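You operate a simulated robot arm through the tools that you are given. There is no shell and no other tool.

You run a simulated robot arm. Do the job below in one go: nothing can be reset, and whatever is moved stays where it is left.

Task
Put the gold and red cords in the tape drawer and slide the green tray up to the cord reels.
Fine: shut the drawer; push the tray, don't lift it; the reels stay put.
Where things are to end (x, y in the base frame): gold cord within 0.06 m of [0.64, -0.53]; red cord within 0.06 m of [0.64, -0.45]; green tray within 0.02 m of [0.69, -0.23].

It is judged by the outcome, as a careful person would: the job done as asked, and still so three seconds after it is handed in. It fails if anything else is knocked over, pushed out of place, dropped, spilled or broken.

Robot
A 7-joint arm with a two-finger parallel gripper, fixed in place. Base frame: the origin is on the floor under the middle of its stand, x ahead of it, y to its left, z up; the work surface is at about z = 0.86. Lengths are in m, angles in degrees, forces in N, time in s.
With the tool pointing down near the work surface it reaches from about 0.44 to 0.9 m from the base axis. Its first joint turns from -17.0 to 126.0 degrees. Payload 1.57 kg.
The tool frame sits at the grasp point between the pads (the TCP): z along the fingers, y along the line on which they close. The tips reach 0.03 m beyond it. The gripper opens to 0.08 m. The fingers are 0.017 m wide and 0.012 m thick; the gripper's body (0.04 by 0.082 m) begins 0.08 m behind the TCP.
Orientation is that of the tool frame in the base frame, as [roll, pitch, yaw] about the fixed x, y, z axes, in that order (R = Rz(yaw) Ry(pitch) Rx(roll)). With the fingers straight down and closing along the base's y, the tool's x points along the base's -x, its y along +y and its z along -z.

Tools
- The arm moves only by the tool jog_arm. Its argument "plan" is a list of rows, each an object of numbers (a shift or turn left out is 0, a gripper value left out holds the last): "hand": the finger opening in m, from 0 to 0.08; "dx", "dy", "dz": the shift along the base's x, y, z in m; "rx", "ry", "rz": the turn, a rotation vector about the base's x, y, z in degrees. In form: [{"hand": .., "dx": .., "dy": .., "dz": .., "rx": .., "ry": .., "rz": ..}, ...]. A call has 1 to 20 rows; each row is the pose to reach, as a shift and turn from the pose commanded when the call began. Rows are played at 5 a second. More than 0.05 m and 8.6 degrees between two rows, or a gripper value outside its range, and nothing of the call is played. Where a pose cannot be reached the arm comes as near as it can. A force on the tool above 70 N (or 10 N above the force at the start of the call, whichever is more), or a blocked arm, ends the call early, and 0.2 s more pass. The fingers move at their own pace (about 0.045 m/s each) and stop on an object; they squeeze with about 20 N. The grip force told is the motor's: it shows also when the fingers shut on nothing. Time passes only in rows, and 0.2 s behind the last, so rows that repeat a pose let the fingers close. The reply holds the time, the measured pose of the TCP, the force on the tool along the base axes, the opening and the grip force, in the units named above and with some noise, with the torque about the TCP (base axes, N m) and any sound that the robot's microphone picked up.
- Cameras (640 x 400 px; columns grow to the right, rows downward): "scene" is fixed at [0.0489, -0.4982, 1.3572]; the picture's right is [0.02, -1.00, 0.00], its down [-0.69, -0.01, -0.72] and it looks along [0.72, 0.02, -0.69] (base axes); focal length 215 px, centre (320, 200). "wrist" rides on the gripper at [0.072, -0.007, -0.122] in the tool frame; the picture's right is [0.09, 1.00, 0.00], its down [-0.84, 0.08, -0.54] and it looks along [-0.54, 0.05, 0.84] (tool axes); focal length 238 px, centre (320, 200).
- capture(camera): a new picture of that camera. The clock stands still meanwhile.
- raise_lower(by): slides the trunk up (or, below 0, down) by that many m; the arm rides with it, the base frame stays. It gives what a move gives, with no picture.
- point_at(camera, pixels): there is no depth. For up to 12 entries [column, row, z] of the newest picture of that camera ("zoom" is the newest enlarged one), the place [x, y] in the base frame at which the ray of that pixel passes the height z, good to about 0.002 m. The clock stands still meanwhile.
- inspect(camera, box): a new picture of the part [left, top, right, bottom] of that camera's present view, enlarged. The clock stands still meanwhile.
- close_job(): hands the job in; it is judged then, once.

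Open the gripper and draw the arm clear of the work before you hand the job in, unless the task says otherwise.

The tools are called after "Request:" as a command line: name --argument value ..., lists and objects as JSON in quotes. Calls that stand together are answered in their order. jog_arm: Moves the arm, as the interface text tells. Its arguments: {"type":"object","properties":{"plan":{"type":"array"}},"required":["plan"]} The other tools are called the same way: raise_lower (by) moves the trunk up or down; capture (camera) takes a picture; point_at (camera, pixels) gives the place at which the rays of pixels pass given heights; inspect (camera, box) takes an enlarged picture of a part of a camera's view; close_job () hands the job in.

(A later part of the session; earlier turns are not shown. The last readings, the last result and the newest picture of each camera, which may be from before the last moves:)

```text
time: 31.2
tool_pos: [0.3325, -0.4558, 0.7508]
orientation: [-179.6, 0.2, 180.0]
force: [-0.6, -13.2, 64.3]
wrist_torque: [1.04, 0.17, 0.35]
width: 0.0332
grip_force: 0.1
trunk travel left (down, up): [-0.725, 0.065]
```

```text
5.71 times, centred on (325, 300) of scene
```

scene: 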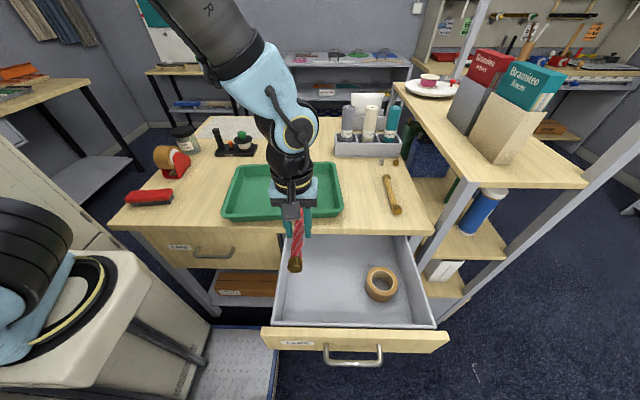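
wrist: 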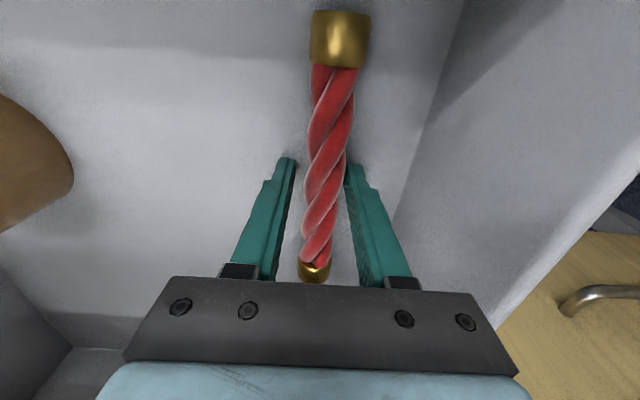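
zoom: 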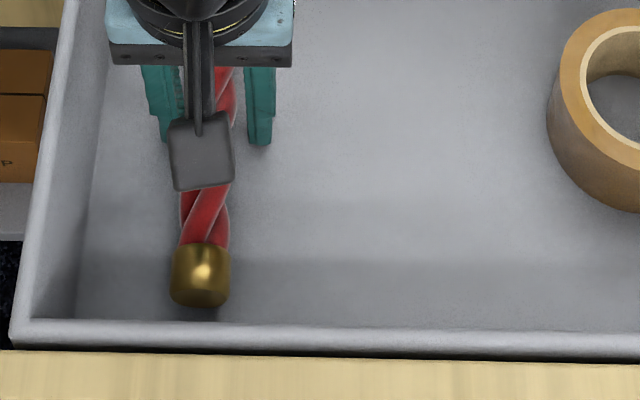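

The fingers are opening (0.033) and the cord stays in place; the remaining 64 N is the left fingertip pressing on the floor. I raise slightly while continuing to open to 0.05.

Request:
jog_arm --plan '[{"dz": 0.004, "hand": 0.04}, {"dz": 0.008, "hand": 0.05}, {"dz": 0.01, "hand": 0.05}]'

Request:
capture --camera "wrist"

Request:
inspect --camera "scene" --box '[275, 265, 375, 335]'

```text
time: 32.0
tool_pos: [0.3324, -0.4522, 0.7588]
orientation: [-179.9, 0.0, 180.0]
force: [-0.4, 0.2, 0.7]
wrist_torque: [0.0, 0.02, 0.04]
width: 0.0502
grip_force: 0.1
trunk travel left (down, up): [-0.725, 0.065]
```

```text
taken
```

wrist: 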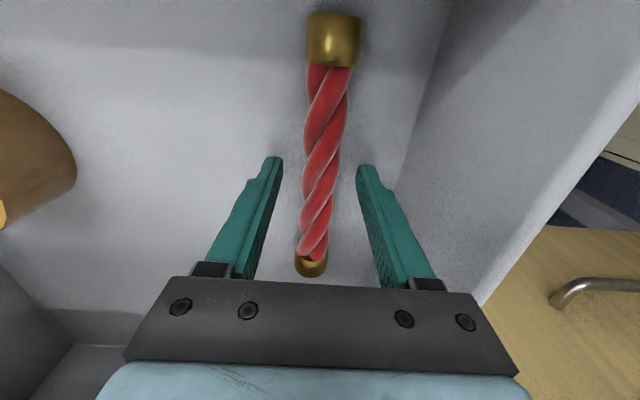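

```text
5.71 times, centred on (325, 300) of scene
```

zoom: 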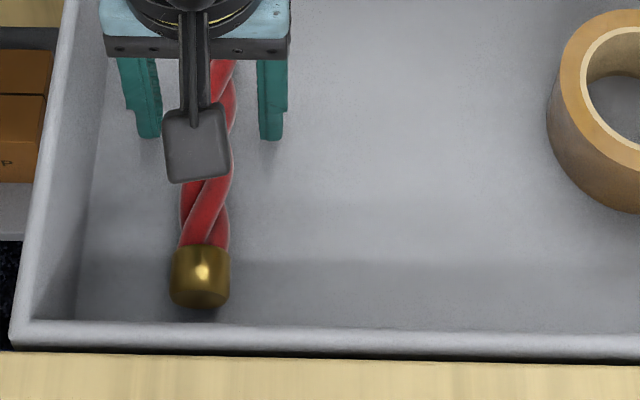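

The red cord rests free on the drawer floor and the force is back to zero. I rise straight up to z≈1.0.

Request:
jog_arm --plan '[{"dz": 0.03}, {"dz": 0.07}, {"dz": 0.115}, {"dz": 0.16}, {"dz": 0.205}, {"dz": 0.25}, {"dz": 0.29}]'

Request:
capture --camera "wrist"

Request:
capture --camera "scene"

```text
time: 33.6
tool_pos: [0.3348, -0.4528, 1.0494]
orientation: [-179.8, 0.1, 180.0]
force: [0.7, 0.2, -0.2]
wrist_torque: [0.03, 0.01, 0.01]
width: 0.0499
grip_force: 0.1
trunk travel left (down, up): [-0.725, 0.065]
```

```text
taken
```

wrist: 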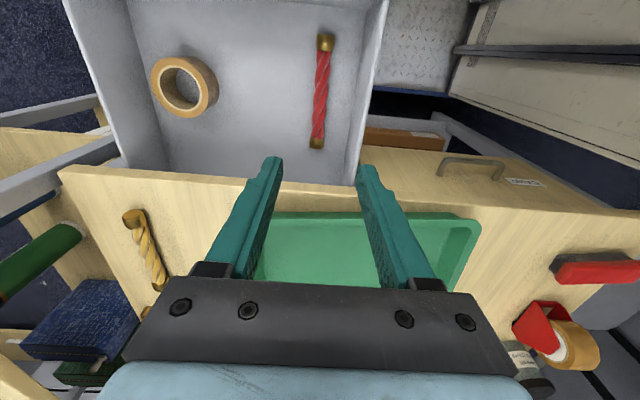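

```text
taken
```

scene: 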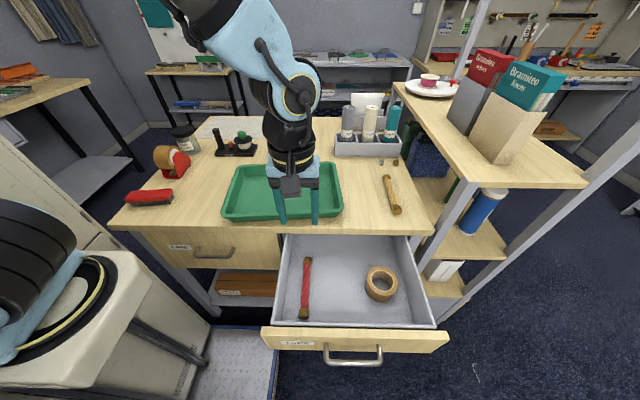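

The red cord lies in the drawer, wrist (325,40)–(317,148). I measure it and the tape roll before fetching gold.

Request:
point_at --camera "wrist" --pixels '[[325, 36, 0.735], [317, 149, 0.735], [321, 95, 0.735], [152, 92, 0.75], [217, 92, 0.75], [134, 212, 0.875], [160, 290, 0.875]]'

```text
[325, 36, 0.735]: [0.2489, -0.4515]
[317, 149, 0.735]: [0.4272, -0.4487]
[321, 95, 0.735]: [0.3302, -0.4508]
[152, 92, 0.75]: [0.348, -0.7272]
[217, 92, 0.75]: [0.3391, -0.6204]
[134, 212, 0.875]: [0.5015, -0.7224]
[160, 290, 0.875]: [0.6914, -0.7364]
```

Red sits at (0.338,-0.450), i.e. about (0.62,-0.45) with the drawer shut. Now I travel to above the gold cord at about (0.585,-0.728,1.0) to test the reach there.

Request:
jog_arm --plan '[{"dx": 0.03, "dy": -0.03}, {"dx": 0.06, "dy": -0.06}, {"dx": 0.09, "dy": -0.09}, {"dx": 0.12, "dy": -0.12}, {"dx": 0.15, "dy": -0.15}, {"dx": 0.18, "dy": -0.18}, {"dx": 0.205, "dy": -0.21}, {"dx": 0.225, "dy": -0.24, "dz": -0.02}, {"dx": 0.25, "dy": -0.275, "dz": -0.04, "hand": 0.06}]'

Request:
capture --camera "wrist"

Request:
capture --camera "scene"

```text
time: 35.6
tool_pos: [0.5846, -0.7261, 1.0096]
orientation: [-179.8, 0.0, 180.0]
force: [0.7, 0.5, 0.9]
wrist_torque: [-0.04, -0.03, 0.0]
width: 0.06
grip_force: 0.0
trunk travel left (down, up): [-0.725, 0.065]
```

```text
taken
```

wrist: 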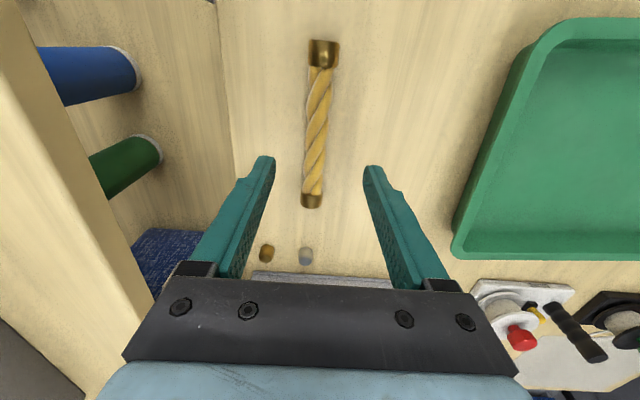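

```text
taken
```

scene: 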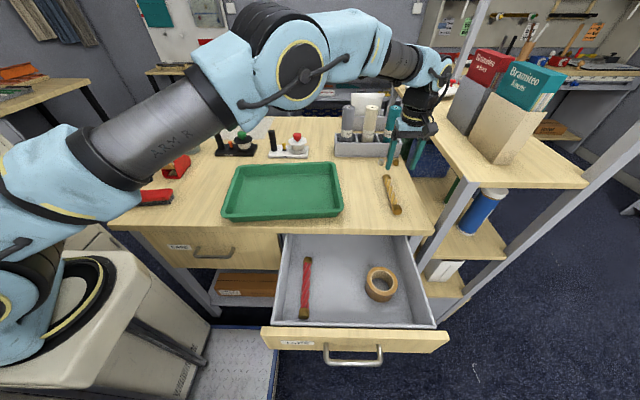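

The arm reached (0.585,-0.726,1.010). Gold shows from (323,40) to (311,208), nearly centred between the fingers; I measure it again from here.

Request:
point_at --camera "wrist" --pixels '[[323, 39, 0.875], [311, 208, 0.875], [309, 60, 0.875], [338, 60, 0.875], [306, 120, 0.875], [332, 120, 0.875], [267, 253, 0.865], [306, 257, 0.865]]'

```text
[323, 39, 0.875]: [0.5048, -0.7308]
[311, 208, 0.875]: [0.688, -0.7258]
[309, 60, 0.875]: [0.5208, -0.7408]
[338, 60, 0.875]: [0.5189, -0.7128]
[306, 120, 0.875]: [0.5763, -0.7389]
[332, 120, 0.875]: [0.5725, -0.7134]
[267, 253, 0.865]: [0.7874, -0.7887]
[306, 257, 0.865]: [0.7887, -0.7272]
```

Gold is centred at about (0.596,-0.727), along x. I descend to z≈0.935 first to check that the pose is still reached.

Request:
jog_arm --plan '[{"dx": 0.004, "dy": -0.001, "dz": -0.025}, {"dx": 0.004, "dy": -0.001, "dz": -0.05}, {"dx": 0.004, "dy": -0.001, "dz": -0.075}]'

Request:
capture --camera "wrist"

Request:
capture --camera "scene"

```text
time: 36.4
tool_pos: [0.5873, -0.7262, 0.9331]
orientation: [-179.8, 0.1, -179.9]
force: [-0.2, 0.2, 0.0]
wrist_torque: [0.02, -0.02, 0.01]
width: 0.0598
grip_force: 0.0
trunk travel left (down, up): [-0.725, 0.065]
```

```text
taken
```

wrist: 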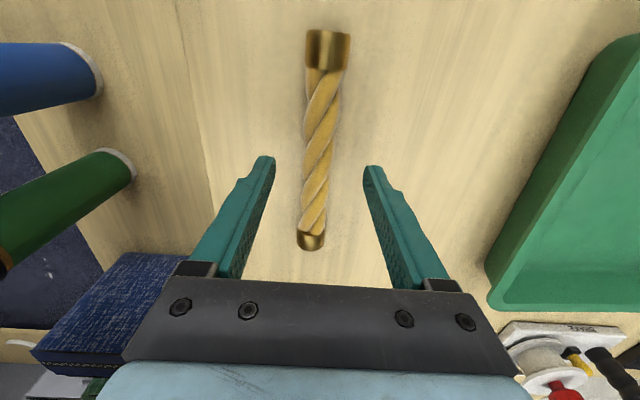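

```text
taken
```

scene: 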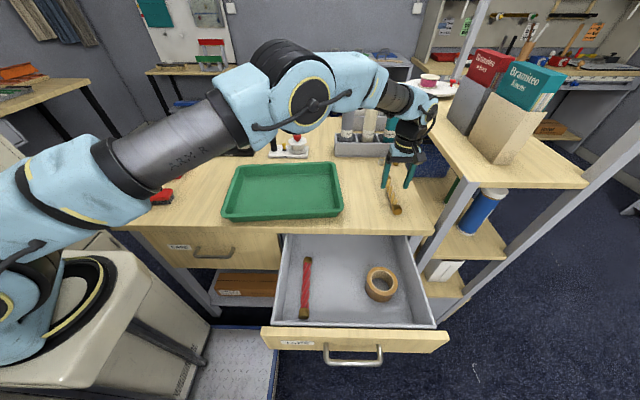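

Pose reached and the cord is centred between the fingertips (cord at 318, fingers 268/370). I go down to z≈0.894 and close.

Request:
jog_arm --plan '[{"dx": 0.002, "dz": -0.02}, {"dx": 0.004, "dz": -0.039}, {"dx": 0.004, "dz": -0.039, "hand": 0.0}, {"dx": 0.004, "dz": -0.039, "hand": 0.0}, {"dx": 0.004, "dz": -0.039, "hand": 0.0}, {"dx": 0.004, "dz": -0.039, "hand": 0.0}]'

Request:
capture --camera "wrist"

```text
time: 37.8
tool_pos: [0.5909, -0.7288, 0.8939]
orientation: [-179.8, 0.0, 180.0]
force: [0.9, -0.1, 1.5]
wrist_torque: [0.05, -0.03, 0.03]
width: 0.0274
grip_force: 20.0
trunk travel left (down, up): [-0.725, 0.065]
```

```text
taken
```

wrist: 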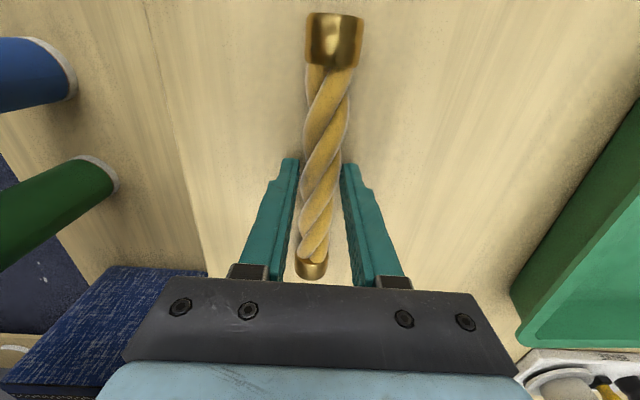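

Gold is held (0.0274 m, 20 N). I lift 0.11 m and carry it over the drawer to about (0.333,-0.530).

Request:
jog_arm --plan '[{"dz": 0.03}, {"dz": 0.07}, {"dz": 0.11}, {"dz": 0.11, "dx": -0.03, "dy": 0.025}, {"dz": 0.11, "dx": -0.062, "dy": 0.05}, {"dz": 0.11, "dx": -0.094, "dy": 0.075}, {"dz": 0.11, "dx": -0.127, "dy": 0.1}, {"dz": 0.11, "dx": -0.16, "dy": 0.125}, {"dz": 0.11, "dx": -0.193, "dy": 0.15}, {"dz": 0.11, "dx": -0.226, "dy": 0.175}, {"dz": 0.11, "dx": -0.257, "dy": 0.198}, {"dz": 0.11, "dx": -0.257, "dy": 0.198}]'

Request:
capture --camera "wrist"

Request:
capture --camera "scene"

```text
time: 40.4
tool_pos: [0.3318, -0.5312, 1.0044]
orientation: [-179.8, 0.0, -179.9]
force: [0.3, 0.3, -0.6]
wrist_torque: [0.02, 0.04, 0.01]
width: 0.0274
grip_force: 19.5
trunk travel left (down, up): [-0.725, 0.065]
```

```text
taken
```

wrist: 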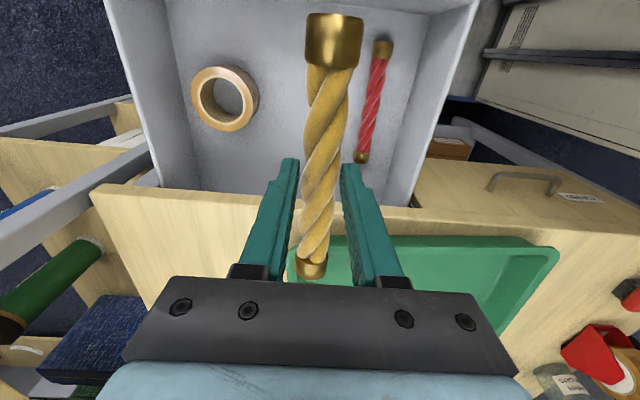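

```text
taken
```

scene: 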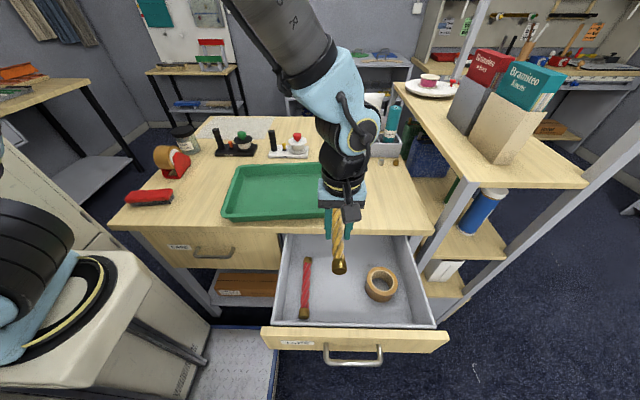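

Gold is over its spot with the tape roll (225,100) and red (375,100) either side. I lower to about z 0.765 in one call, then finish slowly.

Request:
jog_arm --plan '[{"dz": -0.045}, {"dz": -0.09}, {"dz": -0.135}, {"dz": -0.175}, {"dz": -0.205}, {"dz": -0.225}, {"dz": -0.238}, {"dz": -0.238}]'

Request:
capture --camera "wrist"

```text
time: 42.2
tool_pos: [0.3326, -0.5297, 0.7673]
orientation: [-179.7, 0.2, 180.0]
force: [0.0, -1.2, -1.7]
wrist_torque: [-0.04, 0.0, -0.02]
width: 0.0272
grip_force: 20.7
trunk travel left (down, up): [-0.725, 0.065]
```

```text
taken
```

wrist: 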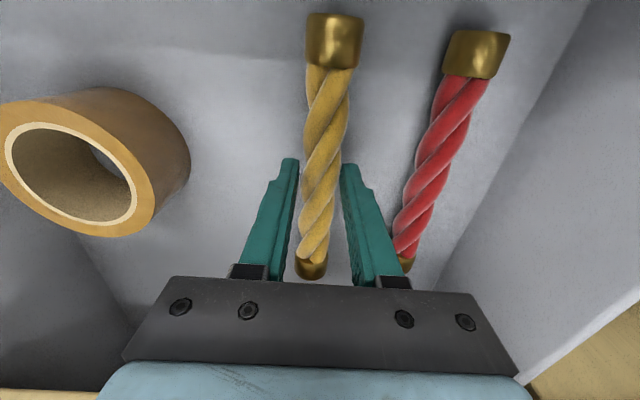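

No contact yet at z 0.767 and both neighbours are clear. I go down 3 mm at a time to about z 0.755.

Request:
jog_arm --plan '[{"dz": -0.003}, {"dz": -0.006}, {"dz": -0.009}, {"dz": -0.012}, {"dz": -0.012}]'

```text
time: 43.4
tool_pos: [0.3335, -0.5311, 0.7557]
orientation: [-179.8, 0.1, -179.9]
force: [0.7, 3.4, 15.4]
wrist_torque: [0.2, 0.08, 0.03]
width: 0.0272
grip_force: 19.9
trunk travel left (down, up): [-0.725, 0.065]
```

Light floor contact (15 N) at z 0.7557. I open the fingers here.

Request:
jog_arm --plan '[{"dz": 0.0005, "hand": 0.032}, {"dz": 0.001, "hand": 0.045}, {"dz": 0.002, "hand": 0.045}, {"dz": 0.004, "hand": 0.05}]'

Request:
capture --camera "wrist"

```text
time: 44.4
tool_pos: [0.3349, -0.5312, 0.7577]
orientation: [-179.9, 0.1, -180.0]
force: [0.5, 0.6, -0.5]
wrist_torque: [0.01, 0.01, -0.01]
width: 0.05
grip_force: 0.1
trunk travel left (down, up): [-0.725, 0.065]
```

```text
taken
```

wrist: 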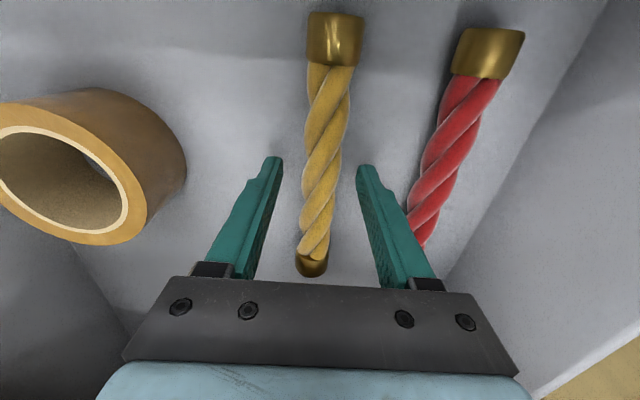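

Gold rests free between the open fingers. I rise straight out of the drawer to z≈1.05.

Request:
jog_arm --plan '[{"dz": 0.03}, {"dz": 0.07}, {"dz": 0.115}, {"dz": 0.16}, {"dz": 0.205}, {"dz": 0.25}, {"dz": 0.29}]'

Request:
capture --camera "wrist"

Request:
capture --camera "scene"

```text
time: 46.0
tool_pos: [0.3335, -0.5326, 1.0476]
orientation: [-179.8, 0.1, 180.0]
force: [-0.5, -0.7, 0.8]
wrist_torque: [0.04, -0.01, -0.01]
width: 0.05
grip_force: 0.0
trunk travel left (down, up): [-0.725, 0.065]
```

```text
taken
```

wrist: 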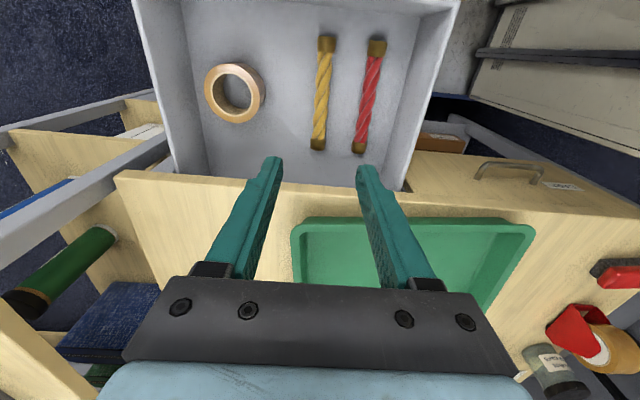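

```text
taken
```

scene: 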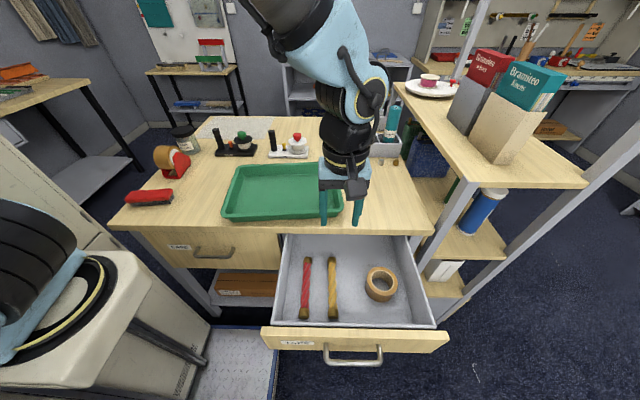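

Both cords lie side by side in the drawer (wrist gold 323,95; red 368,95). I confirm their positions and the drawer front/handle location before shutting it.

Request:
point_at --camera "wrist" --pixels '[[327, 36, 0.735], [318, 150, 0.735], [378, 40, 0.735], [359, 152, 0.735], [262, 95, 0.75]]'

Request:
point_at --camera "scene" --pixels '[[325, 360, 0.783], [381, 358, 0.783], [265, 330, 0.83], [448, 334, 0.83], [303, 350, 0.783]]'

```text
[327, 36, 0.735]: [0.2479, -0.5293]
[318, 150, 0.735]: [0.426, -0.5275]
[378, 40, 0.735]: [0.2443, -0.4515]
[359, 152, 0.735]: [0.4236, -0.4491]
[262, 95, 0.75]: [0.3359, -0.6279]
```

```text
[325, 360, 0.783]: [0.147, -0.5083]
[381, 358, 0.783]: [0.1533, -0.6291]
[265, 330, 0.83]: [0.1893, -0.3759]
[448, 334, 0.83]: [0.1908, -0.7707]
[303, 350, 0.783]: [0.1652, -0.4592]
```

Cords measure at (0.337,-0.528) and (0.334,-0.450), i.e. about (0.62,-0.53) and (0.617,-0.45) once shut. I close the fingers and move to in front of the handle, about (0.10,-0.57,1.03), to push the drawer shut by the bar.

Request:
jog_arm --plan '[{"dx": -0.04, "dy": -0.006, "hand": 0.0}, {"dx": -0.08, "dy": -0.012, "hand": 0.0}, {"dx": -0.12, "dy": -0.019, "hand": 0.0}, {"dx": -0.16, "dy": -0.025, "hand": 0.0}, {"dx": -0.2, "dy": -0.032, "hand": 0.0}, {"dx": -0.235, "dy": -0.038, "hand": 0.0}]'

Request:
capture --camera "wrist"

```text
time: 47.4
tool_pos: [0.0972, -0.5699, 1.0484]
orientation: [-179.7, 0.1, -179.9]
force: [-0.8, -0.5, 0.1]
wrist_torque: [0.02, 0.01, -0.02]
width: 0.0
grip_force: 20.3
trunk travel left (down, up): [-0.725, 0.065]
```

```text
taken
```

wrist: 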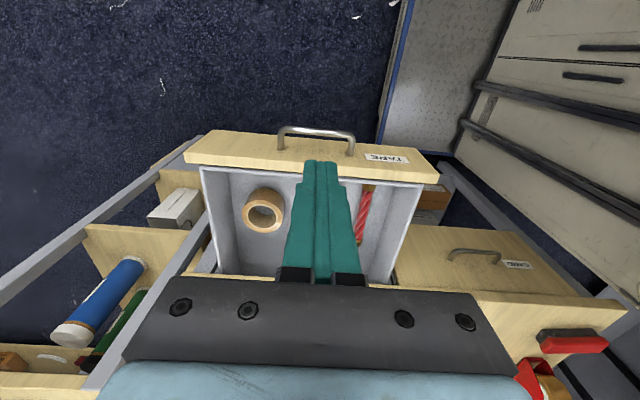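

The pose was reached, and the bar at wrist (316,131) works out to x≈0.141, about 0.03 m ahead of the finger face. I descend to z≈0.795 in front of it.

Request:
jog_arm --plan '[{"dz": -0.045}, {"dz": -0.09}, {"dz": -0.135}, {"dz": -0.18}, {"dz": -0.22}, {"dz": -0.253}]'

Request:
capture --camera "wrist"

Request:
capture --camera "scene"

```text
time: 48.8
tool_pos: [0.0979, -0.5677, 0.7956]
orientation: [-179.8, 0.0, -180.0]
force: [-0.4, 0.1, -0.4]
wrist_torque: [-0.02, 0.03, -0.01]
width: 0.0
grip_force: 20.0
trunk travel left (down, up): [-0.725, 0.065]
```

```text
taken
```

wrist: 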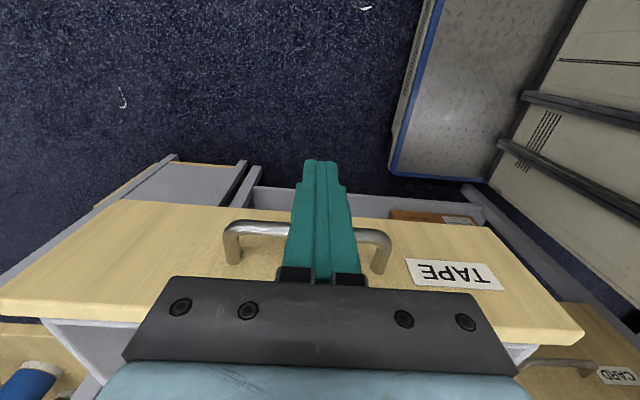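

```text
taken
```

scene: 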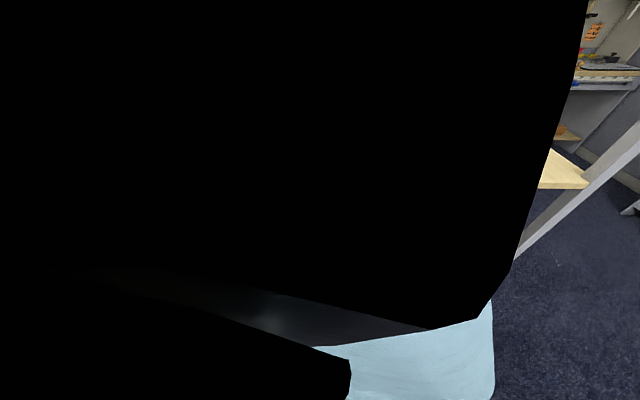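

The fingers stand in front of the middle of the bar (bar legs at 235 and 380). I push +x by 0.12 m at 0.02 m per row and check.

Request:
jog_arm --plan '[{"dx": 0.015}, {"dx": 0.03}, {"dx": 0.045}, {"dx": 0.06}, {"dx": 0.08}, {"dx": 0.1}, {"dx": 0.12}]'

Request:
capture --camera "wrist"

Request:
capture --camera "scene"

```text
time: 50.4
tool_pos: [0.218, -0.5697, 0.7984]
orientation: [-179.8, 0.2, 180.0]
force: [0.1, -0.3, -0.6]
wrist_torque: [-0.01, -0.06, 0.02]
width: 0.0
grip_force: 19.9
trunk travel left (down, up): [-0.725, 0.065]
```

```text
taken
```

wrist: 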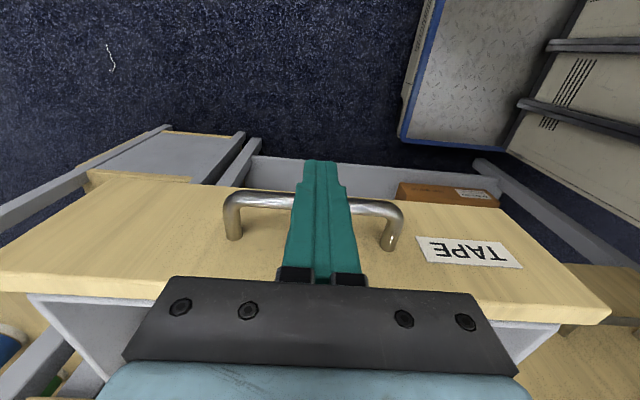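

```text
taken
```

scene: 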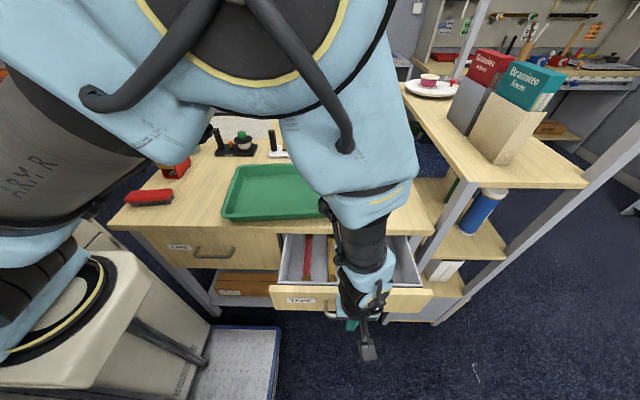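

The drawer is closing smoothly with both cords inside. I continue +0.17 m, keeping the tip slightly lower on the bar.

Request:
jog_arm --plan '[{"dx": 0.015, "dz": -0.002}, {"dx": 0.035, "dz": -0.003}, {"dx": 0.055, "dz": -0.003}, {"dx": 0.075, "dz": -0.003}, {"dx": 0.095, "dz": -0.003}, {"dx": 0.115, "dz": -0.003}, {"dx": 0.135, "dz": -0.003}, {"dx": 0.15, "dz": -0.003}, {"dx": 0.162, "dz": -0.003}, {"dx": 0.17, "dz": -0.003}]'

Request:
capture --camera "wrist"

Request:
capture --camera "scene"

```text
time: 52.6
tool_pos: [0.3895, -0.57, 0.7937]
orientation: [-179.8, 0.1, 180.0]
force: [0.9, -0.6, -0.9]
wrist_torque: [-0.01, 0.03, 0.0]
width: 0.0
grip_force: 20.3
trunk travel left (down, up): [-0.725, 0.065]
```

```text
taken
```

wrist: 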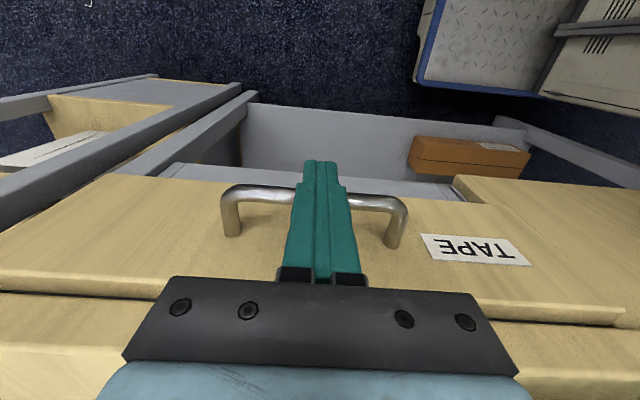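

```text
taken
```

scene: 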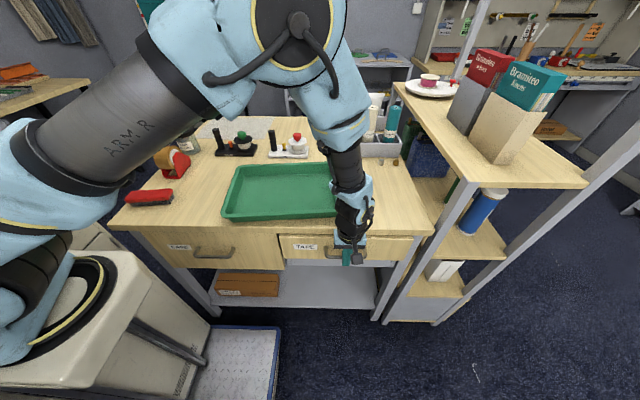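

Almost shut. I push the last 2–3 cm in 6 mm steps, expecting a stop when the drawer seats.

Request:
jog_arm --plan '[{"dx": 0.006}, {"dx": 0.012}, {"dx": 0.018}, {"dx": 0.022}, {"dx": 0.025}, {"dx": 0.028}]'

Request:
capture --camera "wrist"

Request:
inspect --camera "scene" --box '[200, 210, 440, 290]'

```text
time: 54.0
tool_pos: [0.4123, -0.5699, 0.7931]
orientation: [-179.9, -0.1, 179.8]
force: [-22.0, 0.9, 3.8]
wrist_torque: [-0.17, 0.26, -0.03]
width: 0.0
grip_force: 20.4
trunk travel left (down, up): [-0.725, 0.065]
```

```text
taken
```

wrist: 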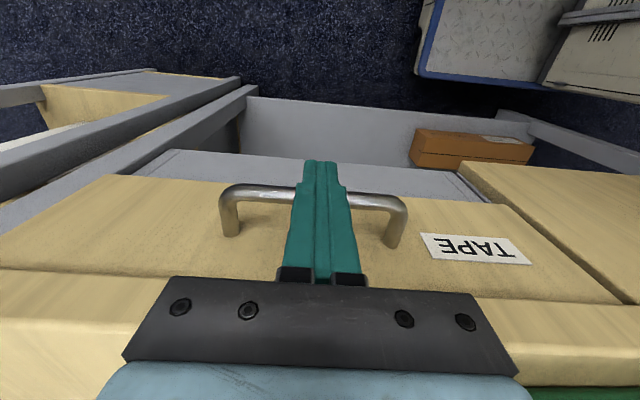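

```text
2.67 times, centred on (320, 250) of scene
```

zoom: 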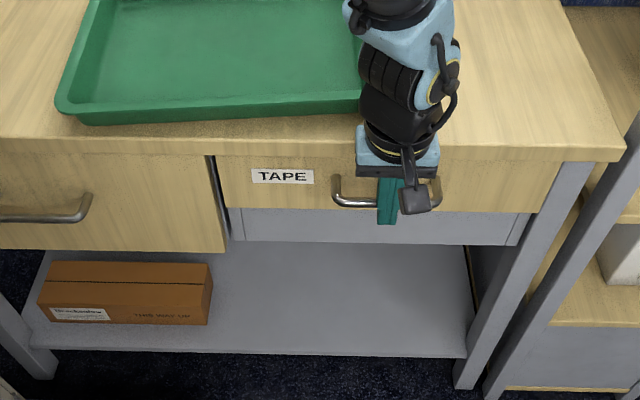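

The drawer seated (22 N resistance at x 0.412, front flush under the table edge again). I back the fingers off 0.05 m and rise.

Request:
jog_arm --plan '[{"dx": -0.025}, {"dx": -0.055}, {"dx": -0.065, "dz": 0.04}, {"dx": -0.065, "dz": 0.085}, {"dx": -0.065, "dz": 0.13}, {"dx": -0.065, "dz": 0.175}, {"dx": -0.065, "dz": 0.22}, {"dx": -0.065, "dz": 0.26}]'

Request:
capture --camera "scene"

Request:
inspect --camera "scene" --box '[110, 210, 450, 330]'

```text
time: 55.8
tool_pos: [0.3511, -0.5672, 1.0518]
orientation: [-179.7, 0.0, 179.9]
force: [0.0, -1.2, -0.3]
wrist_torque: [0.05, 0.03, 0.01]
width: 0.0
grip_force: 19.8
trunk travel left (down, up): [-0.725, 0.065]
```

```text
taken
```

scene: 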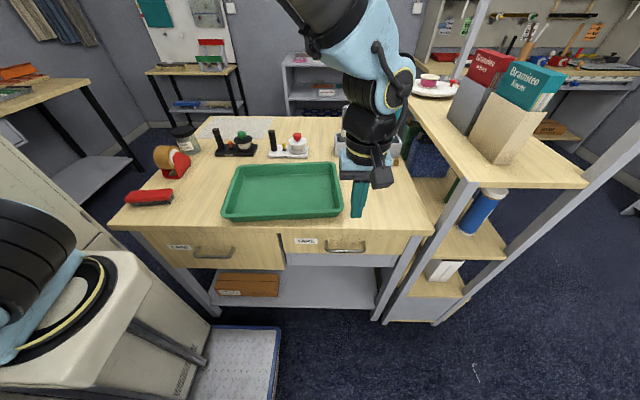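

```text
1.88 times, centred on (280, 270) of scene
```

zoom: 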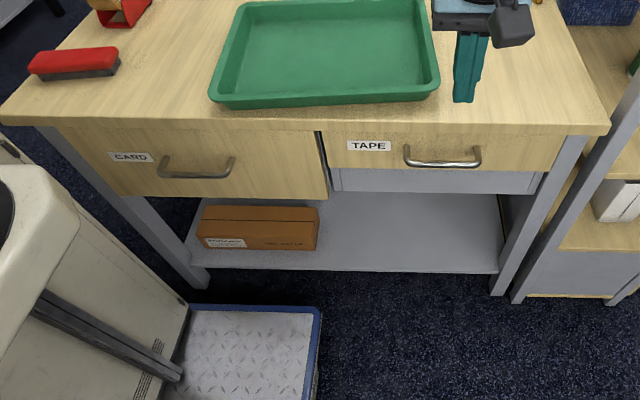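

The drawer looks identical to its closed state at the start. Now the tray: I move above it to measure its rim and the reels accurately.

Request:
jog_arm --plan '[{"dx": 0.02, "dy": 0.035, "dz": 0.02}, {"dx": 0.04, "dy": 0.07, "dz": 0.04}, {"dx": 0.06, "dy": 0.105, "dz": 0.06}, {"dx": 0.08, "dy": 0.14, "dz": 0.08}, {"dx": 0.1, "dy": 0.175, "dz": 0.1}, {"dx": 0.12, "dy": 0.21, "dz": 0.12}, {"dx": 0.135, "dy": 0.25, "dz": 0.13}]'

Request:
capture --camera "wrist"

Request:
inspect --camera "scene" --box '[200, 120, 360, 240]'

```text
time: 57.4
tool_pos: [0.4854, -0.316, 1.1841]
orientation: [-179.8, 0.3, -180.0]
force: [-0.1, -0.8, 0.5]
wrist_torque: [0.03, 0.0, 0.01]
width: 0.0
grip_force: 20.1
trunk travel left (down, up): [-0.725, 0.065]
```

```text
taken
```

wrist: 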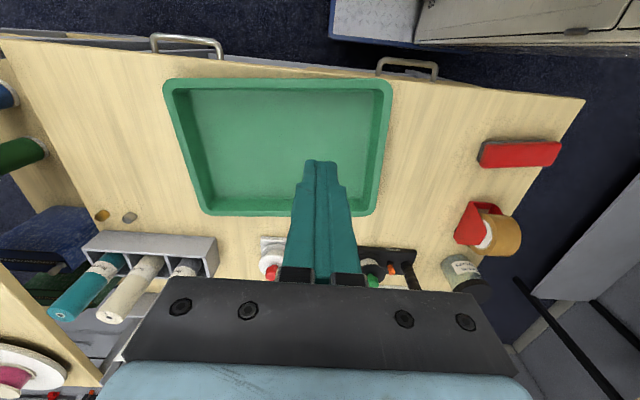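

```text
3.33 times, centred on (280, 180) of scene
```

zoom: 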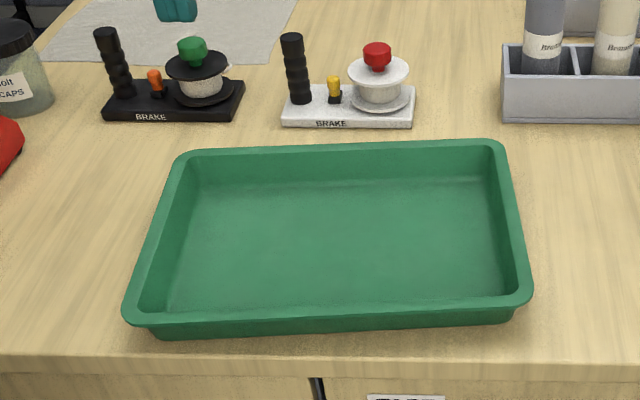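

The tray rim triangulates to z≈0.905. I enlarge the wrist view for accurate corner pixels.

Request:
inspect --camera "wrist" --box '[150, 60, 410, 225]'

```text
2.42 times, centred on (280, 142) of wrist
```

zoom: 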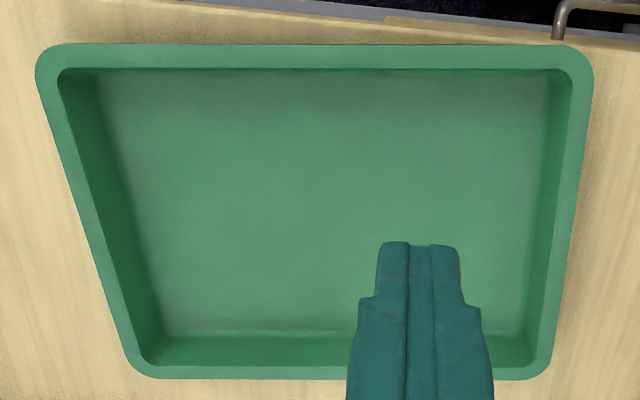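

I measure points on the four outer rim edges and the inner edges from this enlarged picture.

Request:
point_at --camera "zoom" --pixels '[[150, 44, 0.905], [500, 44, 0.905], [50, 120, 0.905], [110, 306, 0.905], [590, 120, 0.905], [562, 300, 0.905], [200, 379, 0.905], [520, 379, 0.905], [567, 120, 0.905], [541, 300, 0.905], [200, 366, 0.905], [320, 366, 0.905]]'

Request:
point_at --camera "zoom" --pixels '[[200, 334, 0.865], [320, 331, 0.865], [545, 120, 0.865], [530, 250, 0.865], [61, 120, 0.905], [110, 220, 0.865], [130, 280, 0.865], [300, 72, 0.905]]'

```text
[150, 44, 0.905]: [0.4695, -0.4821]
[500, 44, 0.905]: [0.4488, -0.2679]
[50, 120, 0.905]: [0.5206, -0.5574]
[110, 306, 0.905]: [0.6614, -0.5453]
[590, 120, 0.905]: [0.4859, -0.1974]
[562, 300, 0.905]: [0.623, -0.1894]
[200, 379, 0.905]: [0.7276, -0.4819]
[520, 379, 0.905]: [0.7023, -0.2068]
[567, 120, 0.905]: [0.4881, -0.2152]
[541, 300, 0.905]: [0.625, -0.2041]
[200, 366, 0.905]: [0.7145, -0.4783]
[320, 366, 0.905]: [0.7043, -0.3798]
```

```text
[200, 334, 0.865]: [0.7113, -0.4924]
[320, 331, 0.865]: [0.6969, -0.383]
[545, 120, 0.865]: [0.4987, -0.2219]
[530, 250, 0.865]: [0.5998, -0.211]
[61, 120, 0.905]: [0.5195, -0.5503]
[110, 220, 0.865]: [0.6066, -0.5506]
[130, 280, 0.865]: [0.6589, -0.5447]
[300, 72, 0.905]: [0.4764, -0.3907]
```

Rim fit: outer size about 0.2575 × 0.360, centre about (0.588,-0.371), turned about +5.2°. I check clearances to the stapler, dispenser and reel bases on the tray's path.

Request:
point_at --camera "wrist" --pixels '[[478, 148, 0.87], [484, 166, 0.87], [456, 238, 0.87], [470, 204, 0.87], [444, 260, 0.87], [262, 238, 0.88], [262, 238, 0.86], [412, 248, 0.88], [370, 248, 0.88], [288, 236, 0.88], [362, 247, 0.86]]'

Request:
inspect --camera "scene" --box '[130, 120, 320, 220]'

```text
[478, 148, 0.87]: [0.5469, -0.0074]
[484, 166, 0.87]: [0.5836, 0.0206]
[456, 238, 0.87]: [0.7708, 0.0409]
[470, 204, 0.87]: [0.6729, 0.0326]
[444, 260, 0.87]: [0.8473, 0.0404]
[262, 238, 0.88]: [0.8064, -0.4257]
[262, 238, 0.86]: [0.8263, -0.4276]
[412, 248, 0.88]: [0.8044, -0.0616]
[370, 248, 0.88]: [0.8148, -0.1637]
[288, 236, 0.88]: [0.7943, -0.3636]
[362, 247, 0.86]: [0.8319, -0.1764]
```

```text
3.37 times, centred on (225, 170) of scene
```

zoom: 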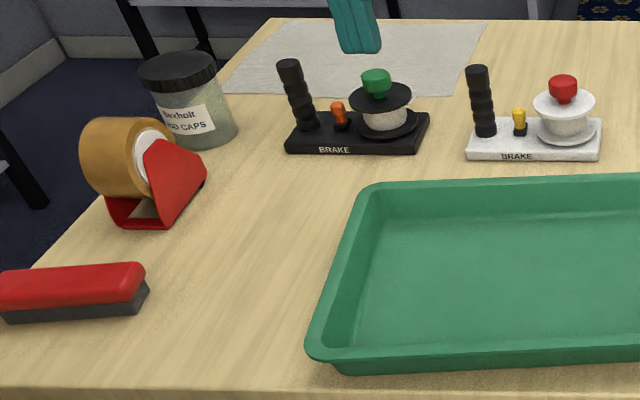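

The reel fronts are at x≈0.822–0.83, the stapler's near end at y≈-0.007, so the tray at (0.685,-0.23) set straight clears both. Plan: with closed fingers inside the tray, push the left wall +y, then with spread fingers push the far wall +x, which also straightens it. First I go down inside the tray.

Request:
jog_arm --plan '[{"dx": 0.03, "dy": 0.013, "dz": -0.03, "hand": 0.0}, {"dx": 0.06, "dy": 0.026, "dz": -0.06}, {"dx": 0.09, "dy": 0.04, "dz": -0.09}, {"dx": 0.091, "dy": 0.04, "dz": -0.135}, {"dx": 0.091, "dy": 0.04, "dz": -0.18}, {"dx": 0.091, "dy": 0.04, "dz": -0.225}, {"dx": 0.091, "dy": 0.04, "dz": -0.26}]'

Request:
capture --camera "wrist"

Request:
inspect --camera "scene" --box '[200, 110, 380, 230]'

```text
time: 59.0
tool_pos: [0.5768, -0.2799, 0.9224]
orientation: [-179.8, 0.1, 180.0]
force: [-0.8, 0.3, -0.7]
wrist_torque: [-0.06, -0.04, 0.02]
width: 0.0
grip_force: 20.3
trunk travel left (down, up): [-0.725, 0.065]
```

```text
taken
```

wrist: 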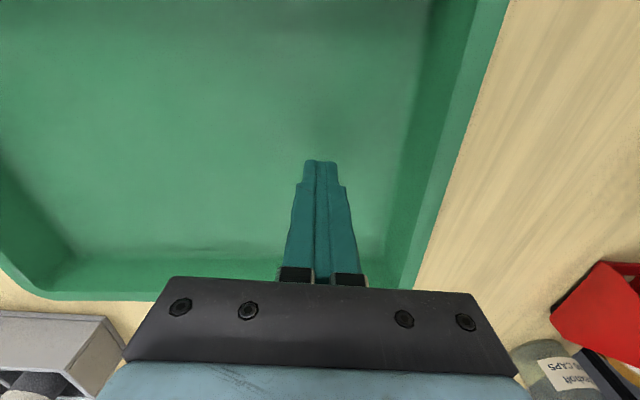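

```text
3.33 times, centred on (290, 170) of scene
```

zoom: 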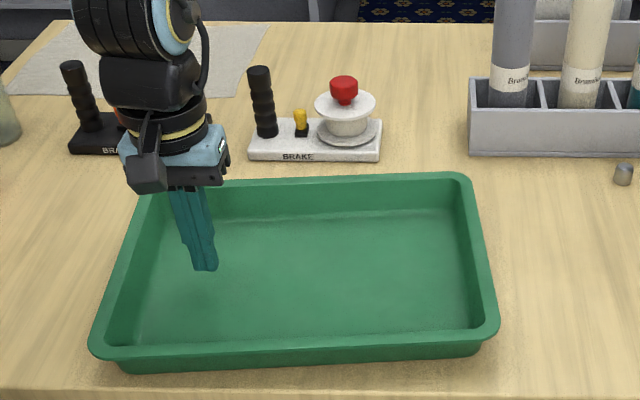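

The fingers are inside the tray, short of its left wall. I lower another 17 mm (tips about 1 cm above the tray floor) and push +y to TCP y≈-0.15, half the needed travel.

Request:
jog_arm --plan '[{"dz": -0.008}, {"dz": -0.017}, {"dy": 0.02, "dz": -0.017}, {"dy": 0.04, "dz": -0.017}, {"dy": 0.055, "dz": -0.017}, {"dy": 0.07, "dz": -0.017}, {"dy": 0.085, "dz": -0.017}, {"dy": 0.1, "dz": -0.017}, {"dy": 0.115, "dz": -0.017}, {"dy": 0.13, "dz": -0.017}]'

Request:
capture --camera "wrist"

Request:
inspect --camera "scene" --box '[200, 110, 380, 230]'

```text
time: 61.2
tool_pos: [0.5789, -0.1502, 0.9057]
orientation: [-179.9, -0.1, 179.9]
force: [-0.5, -0.3, -0.1]
wrist_torque: [0.04, 0.0, 0.02]
width: 0.0001
grip_force: 19.8
trunk travel left (down, up): [-0.725, 0.065]
```

```text
taken
```

wrist: 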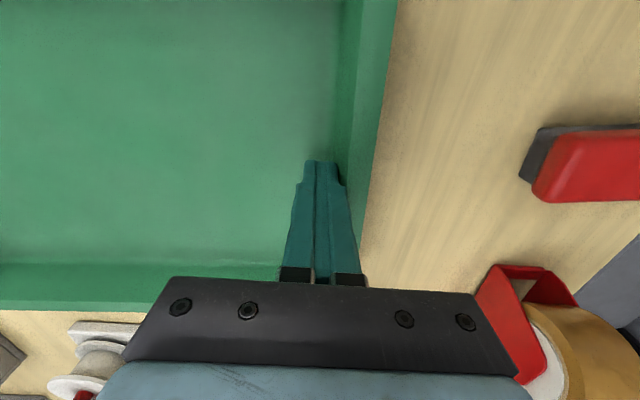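

```text
3.33 times, centred on (290, 170) of scene
```

zoom: 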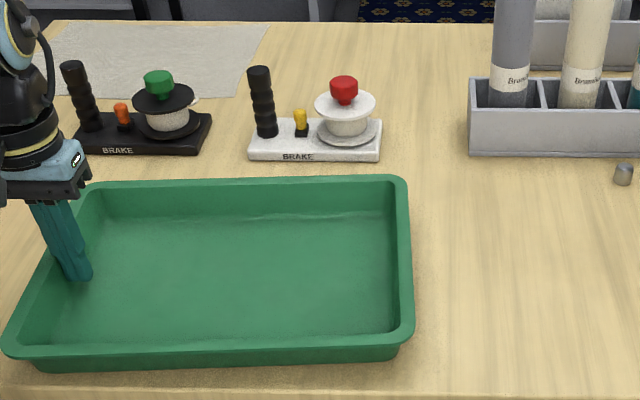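

The tray slides along. I measure its rim from this enlarged scene picture to see the position and angle.

Request:
point_at --camera "zoom" --pixels '[[130, 184, 0.905], [380, 176, 0.905], [60, 350, 0.905], [380, 335, 0.905], [409, 210, 0.905], [415, 310, 0.905], [15, 320, 0.905], [8, 340, 0.905]]'

```text
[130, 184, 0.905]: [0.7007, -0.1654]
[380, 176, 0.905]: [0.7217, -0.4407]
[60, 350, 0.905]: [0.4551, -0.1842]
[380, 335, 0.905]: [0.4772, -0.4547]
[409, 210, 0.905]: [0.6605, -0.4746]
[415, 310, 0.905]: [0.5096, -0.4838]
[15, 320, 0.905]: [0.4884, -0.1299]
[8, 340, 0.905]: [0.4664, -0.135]
```

The tray moved about 0.073 m with yaw now about 4.3°. I push +y another 0.068 m.

Request:
jog_arm --plan '[{"dy": 0.012}, {"dy": 0.026}, {"dy": 0.04}, {"dy": 0.055}, {"dy": 0.068}, {"dy": 0.068}]'

Request:
inspect --camera "scene" --box '[150, 110, 350, 235]'

Request:
capture --camera "wrist"

```text
time: 62.6
tool_pos: [0.5771, -0.0789, 0.9056]
orientation: [-179.8, 0.0, -179.9]
force: [-0.2, -0.4, 0.5]
wrist_torque: [0.0, -0.01, -0.03]
width: 0.0001
grip_force: 20.0
trunk travel left (down, up): [-0.725, 0.065]
```

```text
3.20 times, centred on (250, 172) of scene
```

zoom: 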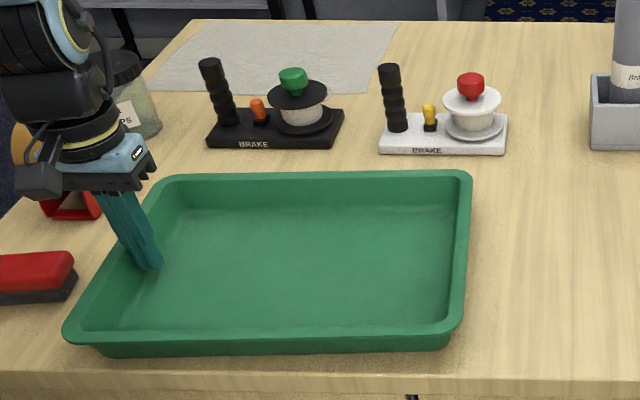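

```text
taken
```

wrist: 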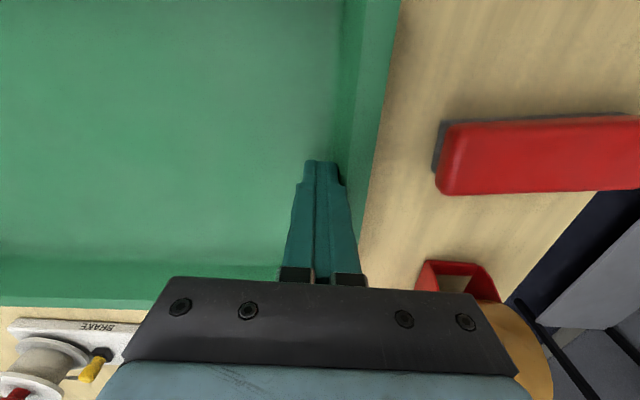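

Now I measure the rim again from the enlarged scene picture (far rim row ~172, near rim row ~335, right rim col ~470).

Request:
point_at --camera "zoom" --pixels '[[200, 176, 0.905], [440, 171, 0.905], [130, 336, 0.905], [430, 326, 0.905], [473, 200, 0.905], [466, 300, 0.905], [72, 318, 0.905], [130, 225, 0.905]]'

```text
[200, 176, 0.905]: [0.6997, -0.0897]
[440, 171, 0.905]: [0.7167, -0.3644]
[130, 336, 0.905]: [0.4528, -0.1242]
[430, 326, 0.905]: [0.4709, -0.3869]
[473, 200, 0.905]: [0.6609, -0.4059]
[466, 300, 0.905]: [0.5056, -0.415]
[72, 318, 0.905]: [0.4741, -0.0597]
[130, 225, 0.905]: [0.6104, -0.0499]
```

The tray centre is now at about (0.585,-0.231) with yaw ≈3.7°. I slide the fingers off the wall within the tray, open them to 0.08 and go to about (0.648,-0.231) facing the far wall.

Request:
jog_arm --plan '[{"dy": -0.03}, {"dy": -0.06, "dx": 0.02, "hand": 0.04}, {"dy": -0.09, "dx": 0.04, "hand": 0.08}, {"dy": -0.12, "dx": 0.055, "hand": 0.08}, {"dy": -0.152, "dx": 0.07, "hand": 0.08}, {"dy": -0.152, "dx": 0.07, "hand": 0.08}]'

Request:
capture --camera "wrist"

Request:
inspect --camera "scene" --box '[150, 110, 350, 235]'

```text
time: 64.0
tool_pos: [0.6475, -0.2318, 0.905]
orientation: [-179.9, 0.1, -180.0]
force: [0.1, -0.2, 0.5]
wrist_torque: [-0.02, -0.02, 0.03]
width: 0.0801
grip_force: 0.0
trunk travel left (down, up): [-0.725, 0.065]
```

```text
taken
```

wrist: 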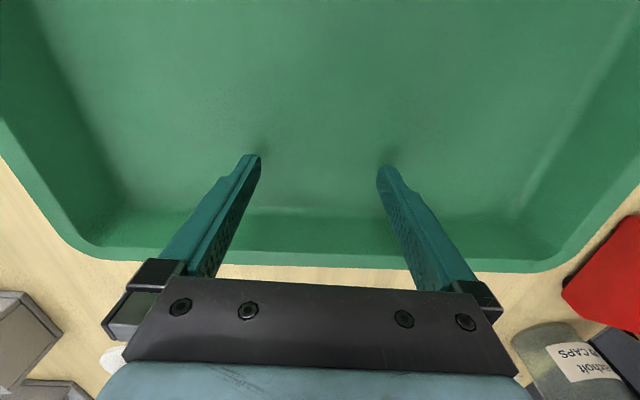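

```text
3.20 times, centred on (250, 172) of scene
```

zoom: 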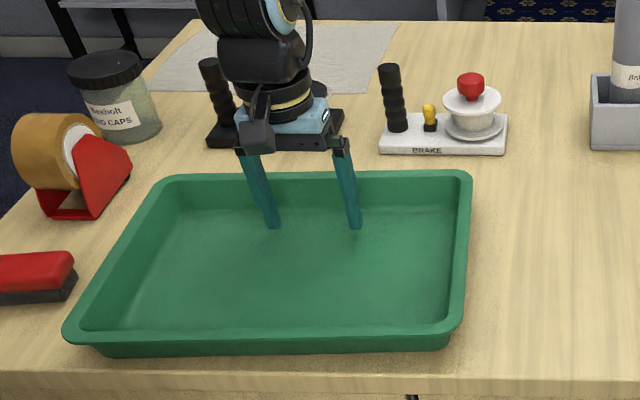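

The spread fingers are centred in the tray, short of the far wall. I push +x to TCP x≈0.76 in 1.5 cm steps.

Request:
jog_arm --plan '[{"dx": 0.015}, {"dx": 0.03}, {"dx": 0.04}, {"dx": 0.05}, {"dx": 0.062}, {"dx": 0.075}, {"dx": 0.088}, {"dx": 0.1}, {"dx": 0.112}, {"dx": 0.112}]'

Request:
capture --camera "wrist"

Request:
inspect --camera "scene" --box '[150, 110, 350, 235]'

```text
time: 66.2
tool_pos: [0.7603, -0.2336, 0.9054]
orientation: [-179.8, 0.0, 180.0]
force: [-0.6, 0.5, 0.4]
wrist_torque: [0.01, 0.01, 0.02]
width: 0.08
grip_force: 0.0
trunk travel left (down, up): [-0.725, 0.065]
```

```text
taken
```

wrist: 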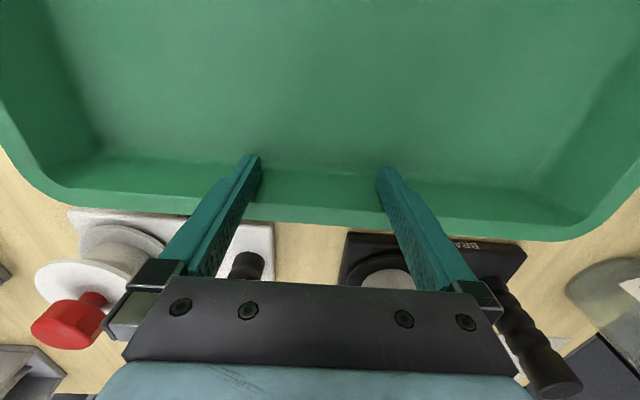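

```text
3.20 times, centred on (250, 172) of scene
```

zoom: 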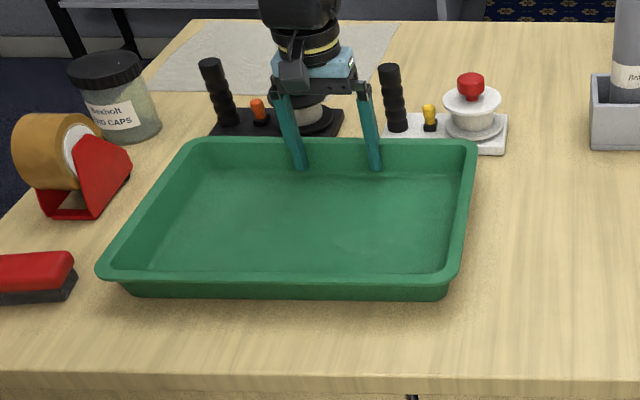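

The tray has straightened and moved toward the reels. I measure the rim again.

Request:
point_at --camera "zoom" --pixels '[[220, 140, 0.905], [450, 140, 0.905], [150, 278, 0.905], [430, 282, 0.905], [477, 170, 0.905], [462, 260, 0.905], [110, 250, 0.905], [160, 180, 0.905]]'

Request:
point_at --camera "wrist" --pixels '[[120, 202, 0.905], [300, 221, 0.905], [500, 236, 0.905], [220, 221, 0.875], [400, 238, 0.875], [80, 212, 0.875], [480, 245, 0.875]]'

```text
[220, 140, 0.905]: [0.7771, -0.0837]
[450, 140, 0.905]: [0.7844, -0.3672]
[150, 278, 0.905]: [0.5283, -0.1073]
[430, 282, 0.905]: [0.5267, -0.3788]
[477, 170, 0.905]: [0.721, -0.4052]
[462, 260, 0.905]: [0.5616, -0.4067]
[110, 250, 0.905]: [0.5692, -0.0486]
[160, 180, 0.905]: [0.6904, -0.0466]
```

```text
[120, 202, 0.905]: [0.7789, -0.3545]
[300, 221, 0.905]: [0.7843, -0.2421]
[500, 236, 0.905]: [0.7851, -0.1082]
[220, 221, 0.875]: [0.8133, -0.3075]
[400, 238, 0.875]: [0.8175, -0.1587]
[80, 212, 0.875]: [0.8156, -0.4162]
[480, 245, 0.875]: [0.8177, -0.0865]
```

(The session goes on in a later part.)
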